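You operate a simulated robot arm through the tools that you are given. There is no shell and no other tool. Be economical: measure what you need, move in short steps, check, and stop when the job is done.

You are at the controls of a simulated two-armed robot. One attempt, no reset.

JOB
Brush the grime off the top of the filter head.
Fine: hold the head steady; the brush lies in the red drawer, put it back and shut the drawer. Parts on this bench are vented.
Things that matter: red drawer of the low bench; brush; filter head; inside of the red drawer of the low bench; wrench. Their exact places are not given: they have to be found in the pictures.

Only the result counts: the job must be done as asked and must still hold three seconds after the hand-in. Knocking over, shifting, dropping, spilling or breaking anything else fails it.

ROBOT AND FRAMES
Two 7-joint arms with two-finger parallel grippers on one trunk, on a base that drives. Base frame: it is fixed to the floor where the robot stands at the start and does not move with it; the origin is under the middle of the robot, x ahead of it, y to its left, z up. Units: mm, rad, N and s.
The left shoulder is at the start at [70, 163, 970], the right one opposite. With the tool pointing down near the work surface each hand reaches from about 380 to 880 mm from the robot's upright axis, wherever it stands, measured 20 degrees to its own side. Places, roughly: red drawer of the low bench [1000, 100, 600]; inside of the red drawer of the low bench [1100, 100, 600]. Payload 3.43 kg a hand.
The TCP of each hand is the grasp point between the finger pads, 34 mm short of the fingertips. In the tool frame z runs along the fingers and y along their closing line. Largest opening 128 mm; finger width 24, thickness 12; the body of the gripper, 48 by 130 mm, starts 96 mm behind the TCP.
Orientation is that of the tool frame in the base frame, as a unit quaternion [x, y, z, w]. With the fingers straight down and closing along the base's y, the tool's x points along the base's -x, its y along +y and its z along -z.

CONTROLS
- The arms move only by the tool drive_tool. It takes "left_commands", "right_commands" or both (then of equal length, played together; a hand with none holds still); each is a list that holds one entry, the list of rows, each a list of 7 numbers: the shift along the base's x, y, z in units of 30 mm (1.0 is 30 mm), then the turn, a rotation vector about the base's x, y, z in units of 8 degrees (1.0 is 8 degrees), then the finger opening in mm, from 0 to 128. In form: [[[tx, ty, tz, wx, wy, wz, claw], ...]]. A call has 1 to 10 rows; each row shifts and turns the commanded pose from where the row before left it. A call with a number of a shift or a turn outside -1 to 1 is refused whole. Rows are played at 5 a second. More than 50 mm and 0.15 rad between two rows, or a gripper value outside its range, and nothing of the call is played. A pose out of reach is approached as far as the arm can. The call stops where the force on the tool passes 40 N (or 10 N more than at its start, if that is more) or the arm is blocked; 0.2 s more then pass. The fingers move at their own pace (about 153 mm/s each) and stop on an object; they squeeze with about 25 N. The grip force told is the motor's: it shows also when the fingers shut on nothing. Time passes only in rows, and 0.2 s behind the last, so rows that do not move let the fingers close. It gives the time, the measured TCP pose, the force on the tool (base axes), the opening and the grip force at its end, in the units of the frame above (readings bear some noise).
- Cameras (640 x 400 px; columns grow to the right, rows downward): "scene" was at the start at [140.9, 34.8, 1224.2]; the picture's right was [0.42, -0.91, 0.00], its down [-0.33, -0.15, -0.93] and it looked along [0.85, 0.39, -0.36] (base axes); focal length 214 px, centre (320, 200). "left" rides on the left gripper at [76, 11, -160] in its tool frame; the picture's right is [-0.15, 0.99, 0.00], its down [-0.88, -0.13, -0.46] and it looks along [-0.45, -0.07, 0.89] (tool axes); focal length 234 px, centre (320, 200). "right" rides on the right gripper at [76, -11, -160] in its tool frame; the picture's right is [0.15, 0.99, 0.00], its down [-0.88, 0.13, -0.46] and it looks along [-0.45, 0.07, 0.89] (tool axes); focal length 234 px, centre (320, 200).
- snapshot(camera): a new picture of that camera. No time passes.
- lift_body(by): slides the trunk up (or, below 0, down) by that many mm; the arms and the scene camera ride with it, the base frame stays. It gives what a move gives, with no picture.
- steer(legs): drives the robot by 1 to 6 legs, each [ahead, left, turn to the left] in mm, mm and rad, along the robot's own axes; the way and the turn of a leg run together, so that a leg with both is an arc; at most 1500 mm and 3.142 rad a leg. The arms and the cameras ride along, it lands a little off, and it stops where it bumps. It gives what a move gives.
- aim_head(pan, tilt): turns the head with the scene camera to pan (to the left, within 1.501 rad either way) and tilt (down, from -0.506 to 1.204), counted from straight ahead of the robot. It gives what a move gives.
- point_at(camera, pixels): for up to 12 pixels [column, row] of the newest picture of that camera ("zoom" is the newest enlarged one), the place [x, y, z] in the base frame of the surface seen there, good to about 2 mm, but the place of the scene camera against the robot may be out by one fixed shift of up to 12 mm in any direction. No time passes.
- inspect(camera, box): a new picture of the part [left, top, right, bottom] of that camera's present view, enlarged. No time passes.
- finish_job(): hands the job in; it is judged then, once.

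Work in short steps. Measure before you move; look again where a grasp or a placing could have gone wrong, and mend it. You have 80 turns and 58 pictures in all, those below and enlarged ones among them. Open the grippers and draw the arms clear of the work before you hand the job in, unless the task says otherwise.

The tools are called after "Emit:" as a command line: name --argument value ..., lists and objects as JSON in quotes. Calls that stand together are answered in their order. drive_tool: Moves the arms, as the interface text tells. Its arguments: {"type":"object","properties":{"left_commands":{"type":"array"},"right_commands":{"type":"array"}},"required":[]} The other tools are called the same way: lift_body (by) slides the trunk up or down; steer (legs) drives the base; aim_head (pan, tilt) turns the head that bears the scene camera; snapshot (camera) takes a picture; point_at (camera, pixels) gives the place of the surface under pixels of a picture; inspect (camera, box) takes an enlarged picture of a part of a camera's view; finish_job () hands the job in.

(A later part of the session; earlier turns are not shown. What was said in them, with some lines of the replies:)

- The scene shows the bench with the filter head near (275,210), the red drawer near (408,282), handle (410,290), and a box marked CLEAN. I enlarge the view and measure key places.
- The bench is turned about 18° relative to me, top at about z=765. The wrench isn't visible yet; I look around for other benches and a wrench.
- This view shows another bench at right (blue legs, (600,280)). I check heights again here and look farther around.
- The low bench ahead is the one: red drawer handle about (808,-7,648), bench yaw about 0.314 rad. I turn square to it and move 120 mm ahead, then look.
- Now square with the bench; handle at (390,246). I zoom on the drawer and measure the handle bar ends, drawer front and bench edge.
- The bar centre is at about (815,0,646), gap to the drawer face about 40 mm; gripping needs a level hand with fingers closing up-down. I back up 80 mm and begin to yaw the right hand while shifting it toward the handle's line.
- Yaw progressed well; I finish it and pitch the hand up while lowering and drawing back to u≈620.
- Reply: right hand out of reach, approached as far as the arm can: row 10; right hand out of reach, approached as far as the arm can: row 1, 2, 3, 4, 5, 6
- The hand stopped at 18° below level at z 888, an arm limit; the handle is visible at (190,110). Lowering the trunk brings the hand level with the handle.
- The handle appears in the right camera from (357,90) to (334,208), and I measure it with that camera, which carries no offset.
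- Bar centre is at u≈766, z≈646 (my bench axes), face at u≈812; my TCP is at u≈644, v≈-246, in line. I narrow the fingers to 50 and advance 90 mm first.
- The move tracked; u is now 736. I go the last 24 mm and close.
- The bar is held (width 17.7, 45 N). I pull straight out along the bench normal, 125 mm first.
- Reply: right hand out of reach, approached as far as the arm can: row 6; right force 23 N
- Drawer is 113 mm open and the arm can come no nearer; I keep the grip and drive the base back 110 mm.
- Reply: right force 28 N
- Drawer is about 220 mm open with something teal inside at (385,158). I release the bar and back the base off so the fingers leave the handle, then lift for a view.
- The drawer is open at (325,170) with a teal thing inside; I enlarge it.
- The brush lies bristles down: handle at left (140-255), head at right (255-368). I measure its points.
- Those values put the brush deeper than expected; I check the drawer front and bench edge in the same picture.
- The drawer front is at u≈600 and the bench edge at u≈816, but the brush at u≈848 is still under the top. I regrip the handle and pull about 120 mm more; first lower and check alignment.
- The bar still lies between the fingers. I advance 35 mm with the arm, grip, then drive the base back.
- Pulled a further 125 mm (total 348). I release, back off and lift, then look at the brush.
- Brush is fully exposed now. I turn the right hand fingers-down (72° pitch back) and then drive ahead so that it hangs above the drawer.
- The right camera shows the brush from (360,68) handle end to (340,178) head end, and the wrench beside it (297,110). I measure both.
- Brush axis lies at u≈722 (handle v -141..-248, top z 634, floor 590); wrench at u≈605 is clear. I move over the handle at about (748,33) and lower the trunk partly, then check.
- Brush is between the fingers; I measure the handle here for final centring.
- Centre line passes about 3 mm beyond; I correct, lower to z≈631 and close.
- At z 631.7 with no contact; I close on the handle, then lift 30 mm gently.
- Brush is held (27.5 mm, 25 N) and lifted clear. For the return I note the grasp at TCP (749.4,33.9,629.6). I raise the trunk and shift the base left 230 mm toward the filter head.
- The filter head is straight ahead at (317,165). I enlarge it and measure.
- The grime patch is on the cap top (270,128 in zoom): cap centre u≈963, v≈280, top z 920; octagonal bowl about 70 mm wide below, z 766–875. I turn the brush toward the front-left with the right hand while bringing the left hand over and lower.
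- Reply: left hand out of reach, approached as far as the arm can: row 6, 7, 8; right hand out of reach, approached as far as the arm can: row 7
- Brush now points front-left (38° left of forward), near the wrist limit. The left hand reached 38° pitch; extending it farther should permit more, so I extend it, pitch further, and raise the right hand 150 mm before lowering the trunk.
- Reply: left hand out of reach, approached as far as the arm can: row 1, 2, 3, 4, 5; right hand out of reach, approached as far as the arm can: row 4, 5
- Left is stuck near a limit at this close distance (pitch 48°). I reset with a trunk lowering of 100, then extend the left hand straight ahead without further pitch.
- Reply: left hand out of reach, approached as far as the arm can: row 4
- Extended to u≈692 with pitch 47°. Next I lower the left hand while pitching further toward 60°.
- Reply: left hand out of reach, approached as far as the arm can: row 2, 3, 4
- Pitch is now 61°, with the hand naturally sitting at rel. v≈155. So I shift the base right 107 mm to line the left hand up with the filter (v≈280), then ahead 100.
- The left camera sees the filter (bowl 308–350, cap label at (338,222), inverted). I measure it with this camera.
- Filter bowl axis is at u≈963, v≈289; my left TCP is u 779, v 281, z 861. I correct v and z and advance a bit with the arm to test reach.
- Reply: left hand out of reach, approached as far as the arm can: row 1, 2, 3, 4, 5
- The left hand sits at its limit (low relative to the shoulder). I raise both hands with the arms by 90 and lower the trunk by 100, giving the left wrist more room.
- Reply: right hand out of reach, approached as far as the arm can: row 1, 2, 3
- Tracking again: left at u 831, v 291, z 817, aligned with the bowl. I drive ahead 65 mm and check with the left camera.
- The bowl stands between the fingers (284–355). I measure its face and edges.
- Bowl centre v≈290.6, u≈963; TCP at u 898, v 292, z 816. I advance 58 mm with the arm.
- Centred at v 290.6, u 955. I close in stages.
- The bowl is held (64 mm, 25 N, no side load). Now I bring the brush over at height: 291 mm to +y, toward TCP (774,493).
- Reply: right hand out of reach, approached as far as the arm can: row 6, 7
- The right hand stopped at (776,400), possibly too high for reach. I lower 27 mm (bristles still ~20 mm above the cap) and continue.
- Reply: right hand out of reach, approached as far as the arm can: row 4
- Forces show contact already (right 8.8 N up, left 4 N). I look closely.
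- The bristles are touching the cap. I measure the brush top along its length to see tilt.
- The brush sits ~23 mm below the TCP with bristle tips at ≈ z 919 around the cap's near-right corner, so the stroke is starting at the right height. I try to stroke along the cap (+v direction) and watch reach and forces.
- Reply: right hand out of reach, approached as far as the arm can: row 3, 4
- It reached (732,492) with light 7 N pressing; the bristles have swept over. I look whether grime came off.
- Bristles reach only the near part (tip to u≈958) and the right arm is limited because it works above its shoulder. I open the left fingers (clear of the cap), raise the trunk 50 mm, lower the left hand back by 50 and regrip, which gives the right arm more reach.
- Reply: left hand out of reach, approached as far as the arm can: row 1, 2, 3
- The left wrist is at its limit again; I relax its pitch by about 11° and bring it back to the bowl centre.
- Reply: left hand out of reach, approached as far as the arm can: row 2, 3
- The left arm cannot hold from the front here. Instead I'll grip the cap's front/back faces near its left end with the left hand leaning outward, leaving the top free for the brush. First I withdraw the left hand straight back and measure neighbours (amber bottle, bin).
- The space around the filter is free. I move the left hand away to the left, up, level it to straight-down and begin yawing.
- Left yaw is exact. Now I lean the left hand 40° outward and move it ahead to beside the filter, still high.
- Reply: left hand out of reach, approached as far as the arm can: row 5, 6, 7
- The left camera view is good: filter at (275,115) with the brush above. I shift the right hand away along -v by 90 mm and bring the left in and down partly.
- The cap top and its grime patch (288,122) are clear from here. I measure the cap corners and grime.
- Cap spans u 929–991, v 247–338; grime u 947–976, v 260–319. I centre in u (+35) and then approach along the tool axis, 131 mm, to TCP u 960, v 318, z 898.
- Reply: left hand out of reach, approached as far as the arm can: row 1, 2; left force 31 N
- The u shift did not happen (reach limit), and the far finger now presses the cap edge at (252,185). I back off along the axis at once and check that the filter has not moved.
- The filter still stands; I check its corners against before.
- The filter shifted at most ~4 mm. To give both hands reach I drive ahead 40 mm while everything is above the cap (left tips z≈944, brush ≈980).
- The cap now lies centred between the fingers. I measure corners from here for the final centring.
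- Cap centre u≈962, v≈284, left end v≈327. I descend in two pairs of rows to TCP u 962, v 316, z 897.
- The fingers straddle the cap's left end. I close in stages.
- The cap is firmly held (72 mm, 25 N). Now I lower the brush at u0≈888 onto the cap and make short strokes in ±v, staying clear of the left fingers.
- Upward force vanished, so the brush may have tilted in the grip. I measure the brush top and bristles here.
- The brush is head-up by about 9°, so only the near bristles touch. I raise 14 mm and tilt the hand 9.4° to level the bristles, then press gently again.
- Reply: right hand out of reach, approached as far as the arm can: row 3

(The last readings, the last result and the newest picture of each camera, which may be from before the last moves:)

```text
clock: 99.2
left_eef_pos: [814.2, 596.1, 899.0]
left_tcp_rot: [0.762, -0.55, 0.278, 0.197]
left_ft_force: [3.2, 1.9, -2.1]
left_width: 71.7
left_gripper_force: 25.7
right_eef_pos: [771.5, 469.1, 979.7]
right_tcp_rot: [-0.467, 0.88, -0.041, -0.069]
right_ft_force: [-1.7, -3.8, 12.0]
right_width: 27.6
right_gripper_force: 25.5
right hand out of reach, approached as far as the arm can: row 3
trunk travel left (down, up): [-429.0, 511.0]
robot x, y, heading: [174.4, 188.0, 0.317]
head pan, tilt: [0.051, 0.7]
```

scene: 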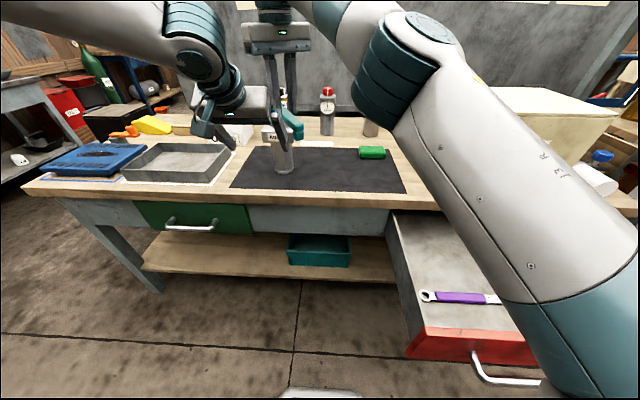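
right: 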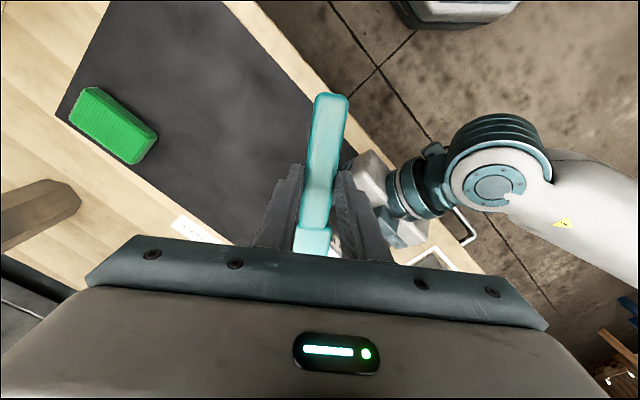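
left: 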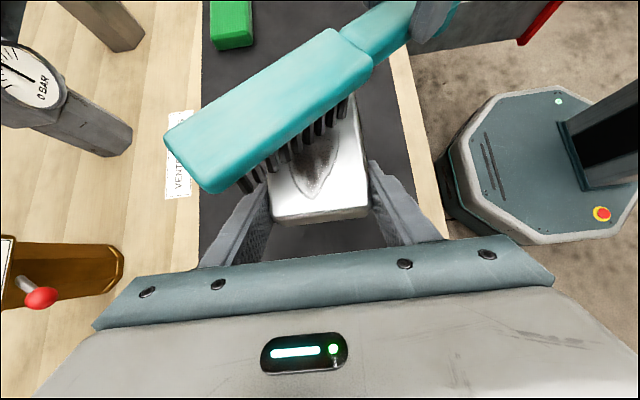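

Contact 12 N at z 980. I stroke back and forth, then shift nearer and stroke toward the left end.

Emit:
drive_tool --right_commands '[[[0.144, -0.444, 0, 0, 0, 0, 0], [0.144, -0.444, 0, 0, 0, 0, 0], [-0.144, 0.444, 0, 0, 0, 0, 0], [-0.144, 0.444, 0, 0, 0, 0, 0], [-0.42, 0.214, 0, 0, 0, 0, 0], [-0.42, 0.214, 0, 0, 0, 0, 0], [-0.103, 0.317, 0, 0, 0, 0, 0], [0.144, -0.444, 0, 0, 0, 0, 0], [0.144, -0.444, 0, 0, 0, 0, 0], [0.144, -0.444, 0, 0, 0, 0, 0]]]'

Emit:
snapshot --camera "left"

```text
clock: 101.4
left_eef_pos: [815.3, 594.8, 897.9]
left_tcp_rot: [0.763, -0.549, 0.278, 0.197]
left_ft_force: [1.2, -1.2, 0.1]
left_width: 71.7
left_gripper_force: 24.9
right_eef_pos: [756.3, 453.1, 977.7]
right_tcp_rot: [-0.469, 0.88, -0.042, -0.069]
right_ft_force: [0.1, 0.7, -1.4]
right_width: 27.4
right_gripper_force: 25.5
trunk travel left (down, up): [-429.0, 511.0]
robot x, y, heading: [169.6, 186.4, 0.317]
head pan, tilt: [0.051, 0.7]
```

```text
12 pictures are left
```

left: 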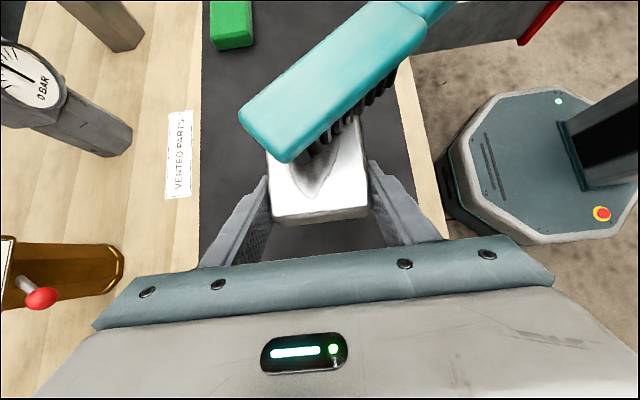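

Grime is fading but contact is lost (force ~0). I lower 6 mm and repeat longer strokes to the left end.

Emit:
drive_tool --right_commands '[[[0, 0, -0.2, 0, 0, 0, 0], [-0.144, 0.444, 0, 0, 0, 0, 0], [-0.144, 0.444, 0, 0, 0, 0, 0], [-0.144, 0.444, -0.03, 0, 0, 0, 0], [0.144, -0.444, 0, 0, 0, 0, 0], [0.144, -0.444, -0.03, 0, 0, 0, 0], [0.144, -0.444, 0, 0, 0, 0, 0], [-0.144, 0.444, -0.03, 0, 0, 0, 0], [-0.144, 0.444, 0, 0, 0, 0, 0], [-0.144, 0.444, 0, 0, 0, 0, 0]]]'

Emit:
drive_tool --right_commands '[[[0.48, -0.25, 0, 0, 0, 0, 0], [0.48, -0.25, 0, 0, 0, 0, 0], [0.144, -0.444, 0, 0, 0, 0, 0], [0.144, -0.444, 0, 0, 0, 0, 0], [-0.144, 0.444, 0, 0, 0, 0, 0], [-0.144, 0.444, 0, 0, 0, 0, 0], [0.144, -0.444, 0, 0, 0, 0, 0], [0.144, -0.444, 0, 0, 0, 0, 0], [0.25, -0.78, 0, 0, 0, 0, 0], [0.25, -0.78, 0.8, 0, 0, 0, 0]]]'

Emit:
snapshot --camera "left"

```text
clock: 103.6
left_eef_pos: [814.4, 595.5, 897.7]
left_tcp_rot: [0.762, -0.55, 0.279, 0.198]
left_ft_force: [-0.1, 1.8, 0.5]
left_width: 71.8
left_gripper_force: 25.1
right_eef_pos: [742.6, 494.4, 969.2]
right_tcp_rot: [-0.469, 0.88, -0.042, -0.069]
right_ft_force: [-1.6, -2.3, 8.0]
right_width: 27.7
right_gripper_force: 24.8
trunk travel left (down, up): [-429.0, 511.0]
robot x, y, heading: [169.7, 183.7, 0.313]
head pan, tilt: [0.051, 0.7]
```

```text
clock: 105.8
left_eef_pos: [814.4, 595.9, 898.4]
left_tcp_rot: [0.763, -0.549, 0.279, 0.198]
left_ft_force: [-1.5, -0.4, 0.2]
left_width: 72.0
left_gripper_force: 25.1
right_eef_pos: [793.5, 404.1, 993.4]
right_tcp_rot: [-0.468, 0.88, -0.044, -0.069]
right_ft_force: [-0.1, 0.2, -0.9]
right_width: 27.5
right_gripper_force: 24.9
trunk travel left (down, up): [-429.0, 511.0]
robot x, y, heading: [171.4, 189.7, 0.313]
head pan, tilt: [0.051, 0.7]
```

```text
11 pictures are left
```

left: 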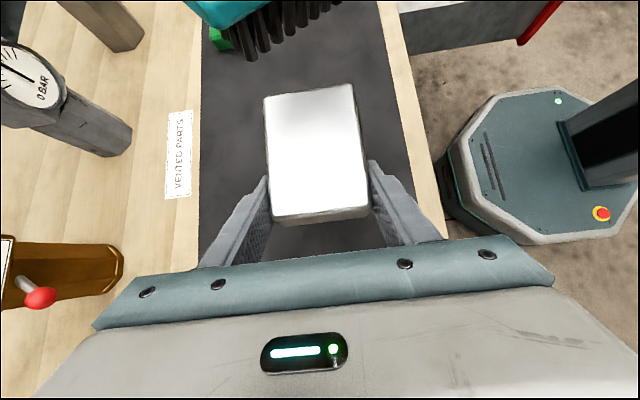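

The cap top is now clean. I raise the right hand, release the cap with the left and retract it along its axis.

Emit:
drive_tool --left_commands '[[[0, 0, 0, 0, 0, 0, 80], [0, 0, 0, 0, 0, 0, 110], [0, 0, 0, 0, 0, 0, 110], [-0.172, 0.53, 0.667, 0, 0, 0, 110], [-0.172, 0.53, 0.667, 0, 0, 0, 110], [-0.172, 0.53, 0.667, 0, 0, 0, 110], [-0.172, 0.53, 0.667, 0, 0, 0, 110], [-0.6, 0, 0.667, 0, 0, 0, 110], [-0.8, -0.26, 0.3, 0, 0, 0, 110], [-0.8, -0.26, 0.3, 0, 0, 0, 110]]]'

Emit:
drive_tool --right_commands '[[[0, 0, 0.5, 0.49, -0.325, 0, 0], [0.2, -0.75, 0.3, 0.49, -0.325, 0, 0], [0.2, -0.75, 0, 0, 0, 0, 0], [0.2, -0.75, 0, 0, 0, 0, 0]]]'

```text
clock: 108.0
left_eef_pos: [728.8, 644.1, 1016.9]
left_tcp_rot: [0.762, -0.55, 0.278, 0.198]
left_ft_force: [0.3, -0.2, 0.2]
left_width: 109.8
left_gripper_force: 0.1
right_eef_pos: [794.4, 403.7, 993.5]
right_tcp_rot: [-0.468, 0.88, -0.043, -0.068]
right_ft_force: [-0.6, -0.4, -0.4]
right_width: 27.4
right_gripper_force: 24.8
trunk travel left (down, up): [-429.0, 511.0]
robot x, y, heading: [169.4, 183.8, 0.314]
head pan, tilt: [0.051, 0.7]
```

```text
clock: 109.0
left_eef_pos: [730.8, 642.6, 1017.3]
left_tcp_rot: [0.762, -0.551, 0.277, 0.198]
left_ft_force: [-0.8, -0.5, 0.5]
left_width: 110.2
left_gripper_force: 0.0
right_eef_pos: [814.7, 335.2, 1017.6]
right_tcp_rot: [-0.468, 0.884, -0.002, 0.003]
right_ft_force: [-0.5, 0.3, -0.4]
right_width: 27.3
right_gripper_force: 25.0
trunk travel left (down, up): [-429.0, 511.0]
robot x, y, heading: [168.4, 184.3, 0.314]
head pan, tilt: [0.051, 0.7]
```

I drive the base back to its earlier stance by the drawer: 195 mm back, then 124 mm right.

Emit:
steer --legs '[[-195, 0, 0], [0, -124, 0]]'

Emit:
drive_tool --right_commands '[[[0, 0, 0, 0, 0, -1, 0], [0, 0, 0, 0, 0, -1, 0], [0, 0, 0, 0, 0, -1, 0], [0, 0, 0, 0, 0, -1, 0], [0, 0, 0, 0, 0, -1, 0], [0, 0, 0, 0, 0, -1, 0], [0, 0, 0, 0, 0, -1, 0], [0, 0, 0, 0, 0, -1, 0], [0, 0, 0, 0, 0, -1, 0], [0, 0, 0, 0, 0, -1, 0]]]'

Emit:
drive_tool --right_commands '[[[0, 0, 0, 0, 0, -1, 0], [0, 0, 0, 0, 0, -1, 0], [0, 0, 0, 0, 0, -1, 0], [0, 0, 0, 0, 0, -1, 0], [0, 0, 0, 0, 0, -1, 0], [0, 0, 0, 0, 0, -1, 0]]]'

```text
clock: 111.4
left_eef_pos: [587.1, 465.8, 1016.6]
left_tcp_rot: [0.763, -0.549, 0.278, 0.198]
left_ft_force: [0.4, 0.2, 0.6]
left_width: 109.9
left_gripper_force: 0.1
right_eef_pos: [670.3, 160.2, 1018.5]
right_tcp_rot: [-0.47, 0.883, -0.003, 0.003]
right_ft_force: [-0.2, 0.5, -1.1]
right_width: 27.3
right_gripper_force: 25.1
trunk travel left (down, up): [-429.0, 511.0]
robot x, y, heading: [29.5, 3.3, 0.318]
head pan, tilt: [0.051, 0.7]
```

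```text
clock: 113.6
left_eef_pos: [586.8, 467.2, 1017.2]
left_tcp_rot: [0.763, -0.549, 0.279, 0.198]
left_ft_force: [-1.1, 0.6, -0.1]
left_width: 110.2
left_gripper_force: 0.0
right_eef_pos: [669.1, 159.6, 1017.6]
right_tcp_rot: [0.209, 0.978, -0.004, 0.0]
right_ft_force: [-0.2, -0.1, -1.3]
right_width: 27.4
right_gripper_force: 24.9
trunk travel left (down, up): [-429.0, 511.0]
robot x, y, heading: [29.8, 9.4, 0.317]
head pan, tilt: [0.051, 0.7]
```

```text
clock: 115.0
left_eef_pos: [587.2, 466.9, 1016.1]
left_tcp_rot: [0.763, -0.548, 0.279, 0.198]
left_ft_force: [0.8, 0.4, -0.9]
left_width: 110.2
left_gripper_force: 0.0
right_eef_pos: [670.0, 159.0, 1017.5]
right_tcp_rot: [0.588, 0.809, -0.005, -0.001]
right_ft_force: [-0.9, 0.5, -0.8]
right_width: 27.5
right_gripper_force: 24.6
trunk travel left (down, up): [-429.0, 511.0]
robot x, y, heading: [29.4, 7.7, 0.32]
head pan, tilt: [0.051, 0.7]
```

Orientation restored. I move over the drawer to (749,34) and look with the right camera.

Emit:
drive_tool --right_commands '[[[0.526, -0.834, 0, 0, 0, 0, 0], [0.526, -0.834, 0, 0, 0, 0, 0], [0.526, -0.834, 0, 0, 0, 0, 0], [0.526, -0.834, 0, 0, 0, 0, 0], [0.526, -0.834, 0, 0, 0, 0, 0]]]'

Emit:
lift_body --by -270

Emit:
snapshot --camera "right"

```text
clock: 116.2
left_eef_pos: [585.9, 465.9, 1015.6]
left_tcp_rot: [0.762, -0.55, 0.279, 0.198]
left_ft_force: [0.4, 0.2, -1.0]
left_width: 109.9
left_gripper_force: 0.0
right_eef_pos: [750.6, 33.5, 1017.9]
right_tcp_rot: [0.587, 0.81, -0.004, -0.002]
right_ft_force: [-0.3, -0.4, -0.5]
right_width: 27.5
right_gripper_force: 24.7
trunk travel left (down, up): [-429.0, 511.0]
robot x, y, heading: [27.3, 10.1, 0.317]
head pan, tilt: [0.051, 0.7]
```

```text
clock: 119.0
left_eef_pos: [585.1, 466.5, 747.1]
left_tcp_rot: [0.763, -0.549, 0.279, 0.198]
left_ft_force: [-0.4, -1.1, -0.4]
left_width: 110.1
left_gripper_force: 0.0
right_eef_pos: [749.1, 35.2, 748.7]
right_tcp_rot: [0.587, 0.809, -0.004, -0.002]
right_ft_force: [-0.2, 0.3, -0.7]
right_width: 27.1
right_gripper_force: 25.1
trunk travel left (down, up): [-159.0, 781.0]
robot x, y, heading: [23.9, 8.5, 0.322]
head pan, tilt: [0.051, 0.7]
```

```text
10 pictures are left
```

right: 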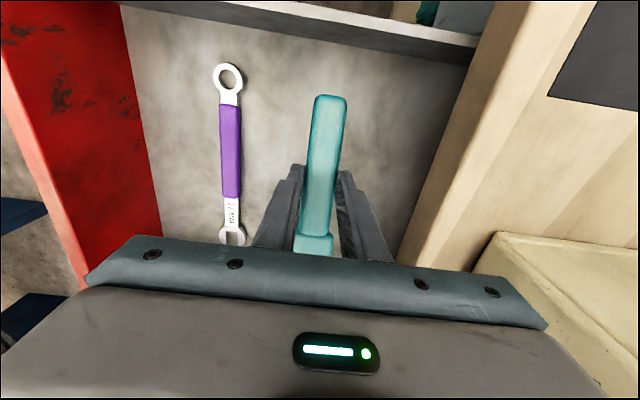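

Positioned as at the grasp. I measure the brush height in the hand to know how far to lower.

Emit:
point_at --camera "right" --pixels '[[331, 100], [325, 150], [319, 200], [314, 243], [260, 120]]'

```text
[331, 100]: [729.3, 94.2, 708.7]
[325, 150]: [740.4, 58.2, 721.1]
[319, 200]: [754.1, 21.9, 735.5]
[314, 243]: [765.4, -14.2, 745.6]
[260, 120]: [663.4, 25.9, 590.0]
```

The brush has pivoted 18° head-up in the grip. I tilt the hand by 18° about the bench normal to level it before lowering.

Emit:
drive_tool --right_commands '[[[0, 0, 0, 0.713, 0.232, 0, 0], [0, 0, 0, 0.713, 0.232, 0, 0], [0, 0, 0, 0.713, 0.232, 0, 0], [0, 0, 0, 0, 0, 0, 0]]]'

Emit:
snapshot --camera "right"

Emit:
point_at --camera "right" --pixels '[[331, 100], [325, 150], [319, 200], [314, 243], [230, 150]]'

```text
clock: 120.0
left_eef_pos: [586.2, 465.9, 746.1]
left_tcp_rot: [0.763, -0.549, 0.279, 0.198]
left_ft_force: [0.3, 0.0, 0.5]
left_width: 110.1
left_gripper_force: 0.1
right_eef_pos: [750.1, 35.3, 749.6]
right_tcp_rot: [0.58, 0.799, 0.088, -0.129]
right_ft_force: [0.0, 0.3, -1.0]
right_width: 27.4
right_gripper_force: 25.1
trunk travel left (down, up): [-159.0, 781.0]
robot x, y, heading: [28.9, 11.0, 0.317]
head pan, tilt: [0.051, 0.7]
```

```text
9 pictures are left
```

right: 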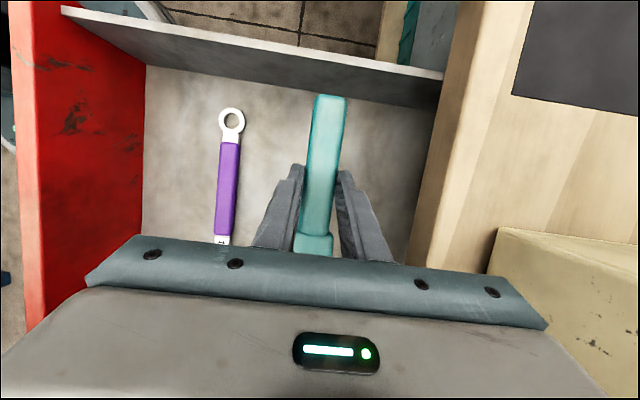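

```text
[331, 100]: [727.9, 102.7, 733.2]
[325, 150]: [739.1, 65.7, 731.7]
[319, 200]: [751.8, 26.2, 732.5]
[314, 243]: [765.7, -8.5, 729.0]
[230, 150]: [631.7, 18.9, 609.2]
```

Brush is level at z≈732, about 9 mm toward the handle side; I correct that and lower 96 mm.

Emit:
drive_tool --right_commands '[[[0.09, -0.29, -0.7, 0, 0, 0, 0], [0, 0, -0.8, 0, 0, 0, 0], [0, 0, -0.8, 0, 0, 0, 0], [0, 0, -0.6, 0, 0, 0, 0], [0, 0, -0.2, 0, 0, 0, 0], [0, 0, -0.1, 0, 0, 0, 0]]]'

```text
clock: 121.3
left_eef_pos: [570.1, 477.0, 759.9]
left_tcp_rot: [0.758, -0.549, 0.294, 0.196]
left_ft_force: [-1.3, -0.2, -0.6]
left_width: 110.0
left_gripper_force: 0.1
right_eef_pos: [738.3, 35.4, 702.0]
right_tcp_rot: [0.577, 0.804, 0.106, -0.101]
right_ft_force: [-0.2, 0.1, -1.8]
right_width: 27.4
right_gripper_force: 24.7
trunk travel left (down, up): [-159.0, 781.0]
robot x, y, heading: [26.4, 5.1, 0.317]
head pan, tilt: [0.051, 0.7]
```

Both hands deviated and the move stopped: something blocked. I look with the scene camera.

Emit:
aim_head --pan -0.2 --tilt 0.9

Emit:
snapshot --camera "scene"

```text
clock: 122.1
left_eef_pos: [569.0, 475.7, 761.9]
left_tcp_rot: [0.757, -0.55, 0.293, 0.197]
left_ft_force: [0.0, 0.1, -0.9]
left_width: 109.9
left_gripper_force: 0.1
right_eef_pos: [738.5, 34.5, 702.4]
right_tcp_rot: [0.576, 0.804, 0.105, -0.102]
right_ft_force: [-0.4, 0.0, -1.2]
right_width: 27.3
right_gripper_force: 24.7
trunk travel left (down, up): [-159.0, 781.0]
robot x, y, heading: [26.1, 7.7, 0.316]
head pan, tilt: [-0.201, 0.901]
```

```text
8 pictures are left
```

scene: 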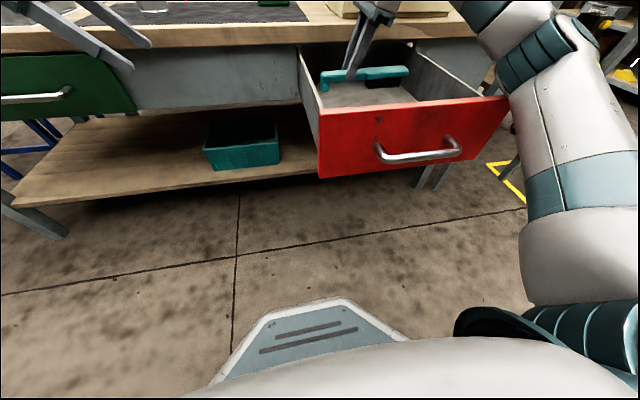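

The right forearm rests on the drawer's front right corner because the trunk is too low. I raise the trunk by 150 (as at the grasp) and will lower by the arm instead.

Emit:
lift_body --by 150

Emit:
inspect --camera "scene" --box '[240, 60, 560, 260]'

```text
clock: 123.9
left_eef_pos: [585.9, 467.4, 896.0]
left_tcp_rot: [0.763, -0.549, 0.278, 0.198]
left_ft_force: [0.3, -0.2, 0.3]
left_width: 110.0
left_gripper_force: 0.0
right_eef_pos: [752.5, 26.0, 801.3]
right_tcp_rot: [0.58, 0.8, 0.087, -0.127]
right_ft_force: [0.4, 0.0, -2.4]
right_width: 27.4
right_gripper_force: 25.6
trunk travel left (down, up): [-309.0, 631.0]
robot x, y, heading: [26.1, 8.7, 0.32]
head pan, tilt: [-0.201, 0.901]
```

```text
2.00 times, centred on (400, 160) of scene
```

zoom: 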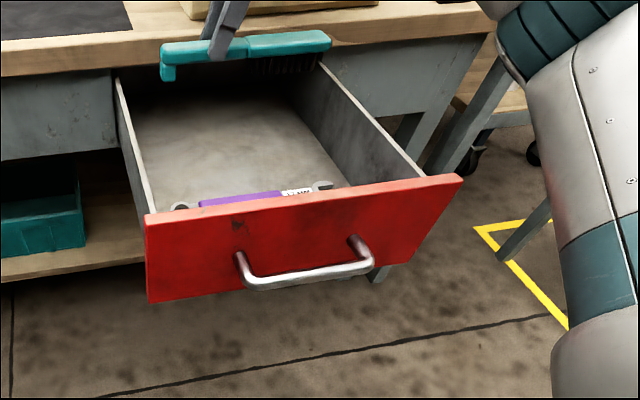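

All sprang back; drawer and wrench look unchanged. I lower the brush 135 mm with the arm.

Emit:
drive_tool --right_commands '[[[0, 0, -0.9, 0, 0, 0, 0], [0, 0, -0.9, 0, 0, 0, 0], [0, 0, -0.9, 0, 0, 0, 0], [0, 0, -0.9, 0, 0, 0, 0], [0, 0, -0.7, 0, 0, 0, 0]]]'

Emit:
snapshot --camera "scene"

```text
clock: 125.1
left_eef_pos: [586.4, 467.4, 896.5]
left_tcp_rot: [0.762, -0.549, 0.278, 0.199]
left_ft_force: [0.0, -0.2, 0.3]
left_width: 110.1
left_gripper_force: 0.1
right_eef_pos: [753.3, 27.2, 673.1]
right_tcp_rot: [0.58, 0.8, 0.088, -0.128]
right_ft_force: [0.7, 0.4, -1.9]
right_width: 27.4
right_gripper_force: 25.0
trunk travel left (down, up): [-309.0, 631.0]
robot x, y, heading: [23.5, 11.1, 0.32]
head pan, tilt: [-0.201, 0.901]
```

```text
6 pictures are left
```

scene: 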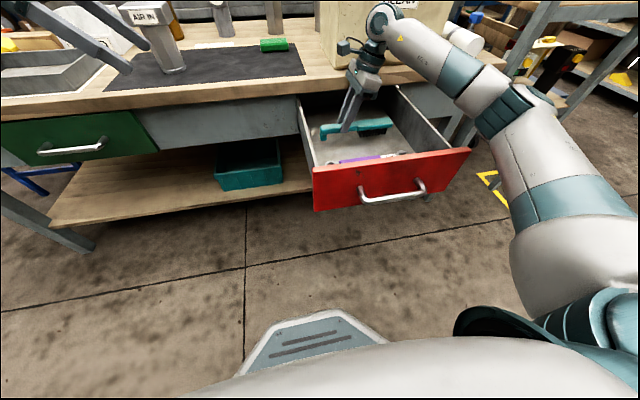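

Clear of the drawer now. I lower the last ~21 mm watching force.

Emit:
drive_tool --right_commands '[[[0, 0, -0.4, 0, 0, 0, 0], [0, 0, -0.2, 0, 0, 0, 0], [0, 0, -0.1, 0, 0, 0, 0]]]'

```text
clock: 125.9
left_eef_pos: [586.1, 466.6, 896.1]
left_tcp_rot: [0.762, -0.55, 0.279, 0.198]
left_ft_force: [0.2, 0.3, -1.0]
left_width: 109.9
left_gripper_force: 0.0
right_eef_pos: [753.0, 26.5, 652.3]
right_tcp_rot: [0.579, 0.8, 0.088, -0.127]
right_ft_force: [-0.4, 0.1, -1.4]
right_width: 27.6
right_gripper_force: 24.9
trunk travel left (down, up): [-309.0, 631.0]
robot x, y, heading: [24.6, 9.4, 0.313]
head pan, tilt: [-0.201, 0.901]
5 turns are left
```

The brush is at its floor height (TCP 652). With few turns left I combine: release, lift straight out, raise the left hand, back off 345 mm and pitch the right hand level with fingers closed for pushing the drawer.

Emit:
drive_tool --right_commands '[[[0, 0, -0.05, 0, 0, 0, 27], [0, 0, 0, 0, 0, 0, 60], [0, 0, 0, 0, 0, 0, 60], [0, 0, 0.5, 0, 0, 0, 60], [0, 0, 0.9, 0, 0, 0, 60], [0, 0, 0.9, 0, 0, 0, 60], [0, 0, 0.9, 0, 0, 0, 60], [0, 0, 0.9, 0, 0, 0, 60], [0, 0, 0.9, 0, 0, 0, 60], [0, 0, 0.9, 0, 0, 0, 60]]]' --left_commands '[[[0, 0, 0, 0, 0, 0, 110], [0, 0, 0, 0, 0, 0, 110], [0, 0, 0, 0, 0, 0, 110], [0, 0, 0.8, 0, 0, 0, 80], [0, 0, 0.8, 0, 0, 0, 60], [0, 0, 0.8, 0, 0, 0, 60], [0, 0, 0.8, 0, 0, 0, 60], [0, 0, 0.8, 0, 0, 0, 60], [0, 0, 0.8, 0, 0, 0, 60], [0, 0, 0.8, 0, 0, 0, 60]]]'

Emit:
steer --legs '[[-345, 0, 0]]'

Emit:
drive_tool --right_commands '[[[0, 0, 0, -0.713, -0.232, 0, 0], [0, 0, 0, -0.713, -0.232, 0, 0], [0, 0, 0, -0.713, -0.232, 0, 0], [0, 0, 0, 0.309, -0.951, 0, 0], [0, 0, 0, 0.309, -0.951, 0, 0], [0, 0, 0, 0.309, -0.951, 0, 0], [0, 0, 0, 0.309, -0.951, 0, 0], [0, 0, 0, 0.309, -0.951, 0, 0], [0, 0, 0, 0.309, -0.951, 0, 0], [0, 0, 0, 0.309, -0.951, 0, 0]]]'

Emit:
drive_tool --right_commands '[[[0, 0, 0, 0.309, -0.951, 0, 0], [0, 0, 0, 0.309, -0.951, 0, 0]]]'

Emit:
snapshot --camera "scene"

```text
clock: 128.1
left_eef_pos: [557.7, 472.0, 1055.0]
left_tcp_rot: [0.762, -0.549, 0.28, 0.197]
left_ft_force: [-0.5, 0.3, 0.6]
left_width: 59.9
left_gripper_force: 0.1
left hand out of reach, approached as far as the arm can: row 9, 10
right_eef_pos: [751.8, 26.0, 831.6]
right_tcp_rot: [0.58, 0.8, 0.088, -0.126]
right_ft_force: [-0.7, 0.3, 0.8]
right_width: 59.6
right_gripper_force: 0.0
trunk travel left (down, up): [-309.0, 631.0]
robot x, y, heading: [26.8, 10.1, 0.314]
head pan, tilt: [-0.201, 0.901]
```

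```text
clock: 130.3
left_eef_pos: [234.1, 366.2, 1051.5]
left_tcp_rot: [0.763, -0.55, 0.278, 0.198]
left_ft_force: [-0.6, 0.1, 0.4]
left_width: 60.2
left_gripper_force: 0.2
right_eef_pos: [429.2, -81.3, 827.8]
right_tcp_rot: [0.579, 0.801, 0.088, -0.128]
right_ft_force: [-0.1, -0.9, 0.8]
right_width: 60.1
right_gripper_force: 0.0
trunk travel left (down, up): [-309.0, 631.0]
robot x, y, heading: [-298.8, -99.8, 0.321]
head pan, tilt: [-0.201, 0.901]
```

```text
clock: 132.5
left_eef_pos: [235.9, 366.3, 1052.3]
left_tcp_rot: [0.763, -0.549, 0.278, 0.198]
left_ft_force: [0.2, 0.4, -0.3]
left_width: 60.2
left_gripper_force: 0.0
right_eef_pos: [429.0, -79.4, 827.7]
right_tcp_rot: [0.52, 0.716, 0.376, 0.276]
right_ft_force: [0.6, -0.8, -0.7]
right_width: 0.0
right_gripper_force: 25.3
trunk travel left (down, up): [-309.0, 631.0]
robot x, y, heading: [-297.8, -101.2, 0.318]
head pan, tilt: [-0.201, 0.901]
```

```text
clock: 133.1
left_eef_pos: [236.7, 366.0, 1052.4]
left_tcp_rot: [0.764, -0.548, 0.279, 0.197]
left_ft_force: [-0.7, 0.0, -0.3]
left_width: 60.1
left_gripper_force: 0.0
right_eef_pos: [429.2, -80.4, 829.0]
right_tcp_rot: [0.477, 0.656, 0.472, 0.345]
right_ft_force: [-0.3, -0.3, 1.1]
right_width: 0.0
right_gripper_force: 25.4
trunk travel left (down, up): [-309.0, 631.0]
robot x, y, heading: [-295.6, -96.7, 0.32]
head pan, tilt: [-0.201, 0.901]
```

```text
5 pictures are left
4 turns are left
```

scene: 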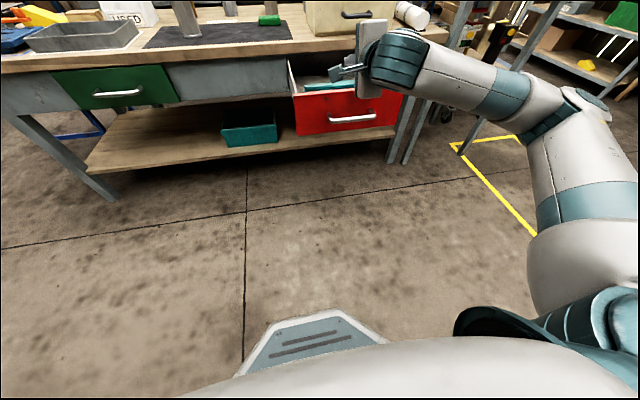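

Right hand is level with fingers closed at u 383, v -209, in front of the drawer. I lower to z≈692 (above the handle bar), drive ahead 380 mm pushing the front, and finish with gentle arm pushes.

Emit:
lift_body --by -137

Emit:
steer --legs '[[380, 0, -0.004]]'

Emit:
drive_tool --right_commands '[[[0.317, 0.103, 0, 0, 0, 0, 0], [0.317, 0.103, 0, 0, 0, 0, 0], [0.25, 0.08, 0, 0, 0, 0, 0], [0.2, 0.065, 0, 0, 0, 0, 0]]]'

Emit:
snapshot --camera "scene"

Emit:
inspect --camera "scene" --box '[240, 0, 480, 150]'

```text
clock: 134.7
left_eef_pos: [234.2, 365.8, 915.5]
left_tcp_rot: [0.763, -0.549, 0.279, 0.198]
left_ft_force: [0.8, 0.6, 0.7]
left_width: 59.9
left_gripper_force: 0.1
right_eef_pos: [429.3, -80.7, 690.9]
right_tcp_rot: [0.477, 0.657, 0.471, 0.344]
right_ft_force: [0.2, -0.2, -0.5]
right_width: 0.2
right_gripper_force: 25.2
trunk travel left (down, up): [-172.0, 768.0]
robot x, y, heading: [-298.8, -98.7, 0.317]
head pan, tilt: [-0.201, 0.901]
```

```text
clock: 137.2
left_eef_pos: [606.0, 480.1, 914.9]
left_tcp_rot: [0.761, -0.551, 0.279, 0.198]
left_ft_force: [0.2, 0.0, -0.3]
left_width: 60.1
left_gripper_force: 0.0
right_eef_pos: [794.4, 32.6, 690.0]
right_tcp_rot: [0.479, 0.655, 0.47, 0.347]
right_ft_force: [-0.3, -0.7, 0.5]
right_width: 0.0
right_gripper_force: 25.2
trunk travel left (down, up): [-172.0, 768.0]
robot x, y, heading: [70.9, 20.3, 0.315]
head pan, tilt: [-0.201, 0.901]
```

```text
clock: 137.8
left_eef_pos: [603.9, 479.4, 915.4]
left_tcp_rot: [0.761, -0.552, 0.278, 0.198]
left_ft_force: [0.1, -0.3, -0.5]
left_width: 60.2
left_gripper_force: 0.2
right_eef_pos: [807.9, 37.4, 692.0]
right_tcp_rot: [0.479, 0.656, 0.469, 0.347]
right_ft_force: [-15.3, -7.1, 3.2]
right_width: 0.1
right_gripper_force: 25.3
trunk travel left (down, up): [-172.0, 768.0]
robot x, y, heading: [67.0, 22.0, 0.309]
head pan, tilt: [-0.201, 0.901]
stopped in row 2 (right hand): the force on the tool passed its limit (the readings are from after the stop); the commanded pose is now the measured one
```

```text
4 pictures are left
```

scene: 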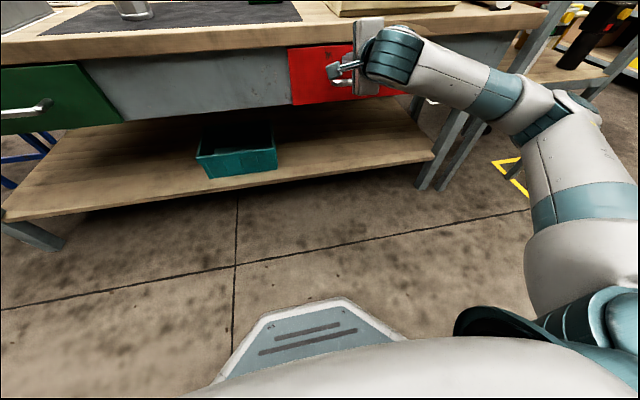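

```text
2.67 times, centred on (360, 75) of scene
3 turns are left
```

zoom: 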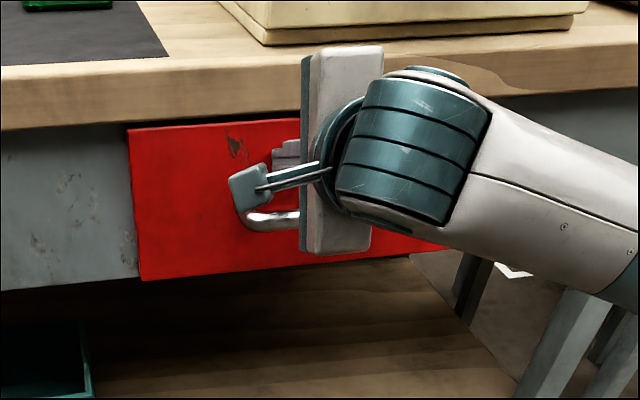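

The push stopped at the force limit with TCP at u=780, exactly the closed position. I back off 250 mm, raise the trunk and check the bench.

Emit:
steer --legs '[[-250, 0, 0]]'

Emit:
drive_tool --right_commands '[[[0, 0, 0, 0, 0, 0, 60], [0, 0, 0, 0, 0, 0, 100]]]' --left_commands '[[[0, 0, 0, 0, 0, 0, 100], [0, 0, 0, 0, 0, 0, 100]]]'

Emit:
lift_body --by 200

Emit:
aim_head --pan 0.0 --tilt 0.55

Emit:
snapshot --camera "scene"

Emit:
inspect --camera "scene" --box '[200, 100, 440, 250]'

```text
clock: 139.6
left_eef_pos: [366.3, 403.5, 914.8]
left_tcp_rot: [0.761, -0.553, 0.277, 0.199]
left_ft_force: [-0.2, 0.3, 0.4]
left_width: 59.9
left_gripper_force: 0.2
right_eef_pos: [570.4, -39.4, 690.3]
right_tcp_rot: [0.48, 0.657, 0.467, 0.346]
right_ft_force: [0.2, 0.4, -0.4]
right_width: 0.0
right_gripper_force: 24.6
trunk travel left (down, up): [-172.0, 768.0]
robot x, y, heading: [-171.2, -54.6, 0.312]
head pan, tilt: [-0.201, 0.901]
```

```text
clock: 140.2
left_eef_pos: [368.1, 404.0, 914.9]
left_tcp_rot: [0.761, -0.552, 0.277, 0.199]
left_ft_force: [-0.5, 0.1, 0.5]
left_width: 99.9
left_gripper_force: 0.1
right_eef_pos: [569.9, -37.7, 688.7]
right_tcp_rot: [0.479, 0.657, 0.468, 0.346]
right_ft_force: [-0.3, 0.4, -0.7]
right_width: 100.2
right_gripper_force: 0.0
trunk travel left (down, up): [-172.0, 768.0]
robot x, y, heading: [-168.4, -54.0, 0.309]
head pan, tilt: [-0.201, 0.901]
```

```text
clock: 142.3
left_eef_pos: [367.2, 404.5, 1115.4]
left_tcp_rot: [0.76, -0.553, 0.277, 0.2]
left_ft_force: [0.4, 0.5, 0.1]
left_width: 100.1
left_gripper_force: 0.1
right_eef_pos: [571.9, -38.3, 889.0]
right_tcp_rot: [0.48, 0.656, 0.468, 0.346]
right_ft_force: [0.1, -0.4, -0.3]
right_width: 100.2
right_gripper_force: 0.1
trunk travel left (down, up): [-372.0, 568.0]
robot x, y, heading: [-170.4, -52.0, 0.308]
head pan, tilt: [-0.201, 0.901]
```

```text
clock: 143.2
left_eef_pos: [367.8, 404.4, 1115.2]
left_tcp_rot: [0.76, -0.552, 0.278, 0.199]
left_ft_force: [0.3, 0.1, -0.4]
left_width: 100.0
left_gripper_force: 0.1
right_eef_pos: [571.0, -39.6, 888.5]
right_tcp_rot: [0.48, 0.657, 0.468, 0.345]
right_ft_force: [-0.9, 0.2, -0.2]
right_width: 100.1
right_gripper_force: 0.0
trunk travel left (down, up): [-372.0, 568.0]
robot x, y, heading: [-170.0, -60.0, 0.315]
head pan, tilt: [0.0, 0.55]
```

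```text
2 pictures are left
```

scene: 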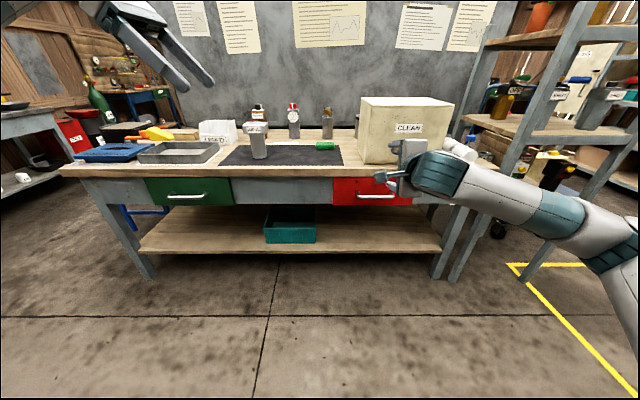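

```text
2.67 times, centred on (320, 175) of scene
2 turns are left
```

zoom: 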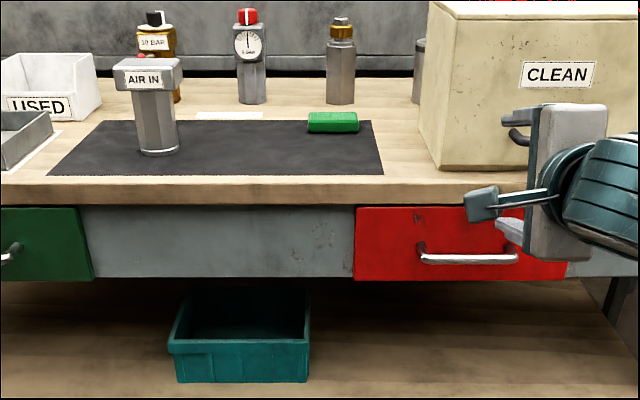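

The drawer is flush with the bench, the filter head stands clean and upright, and both grippers are open and clear. I hand the job in.

Emit:
finish_job

```text
The job is handed in.
```

I brushed the top of the filter head clean while the left hand held it. The brush is back in the red drawer and the drawer is shut. The job is handed in with both grippers open and clear.

- **Filter head moved slightly:** on one approach a left finger pressed the edge of the head, which shifted it by about 4 mm. It stayed upright.
- **Drawer bumped:** while I was putting the brush back, the right forearm rested briefly on the drawer's front corner. The drawer and the wrench looked unchanged afterwards.
- **Not checked:** I didn't look inside the drawer again after letting go of the brush, apart from a partial view of it in the drawer before I pushed it shut.
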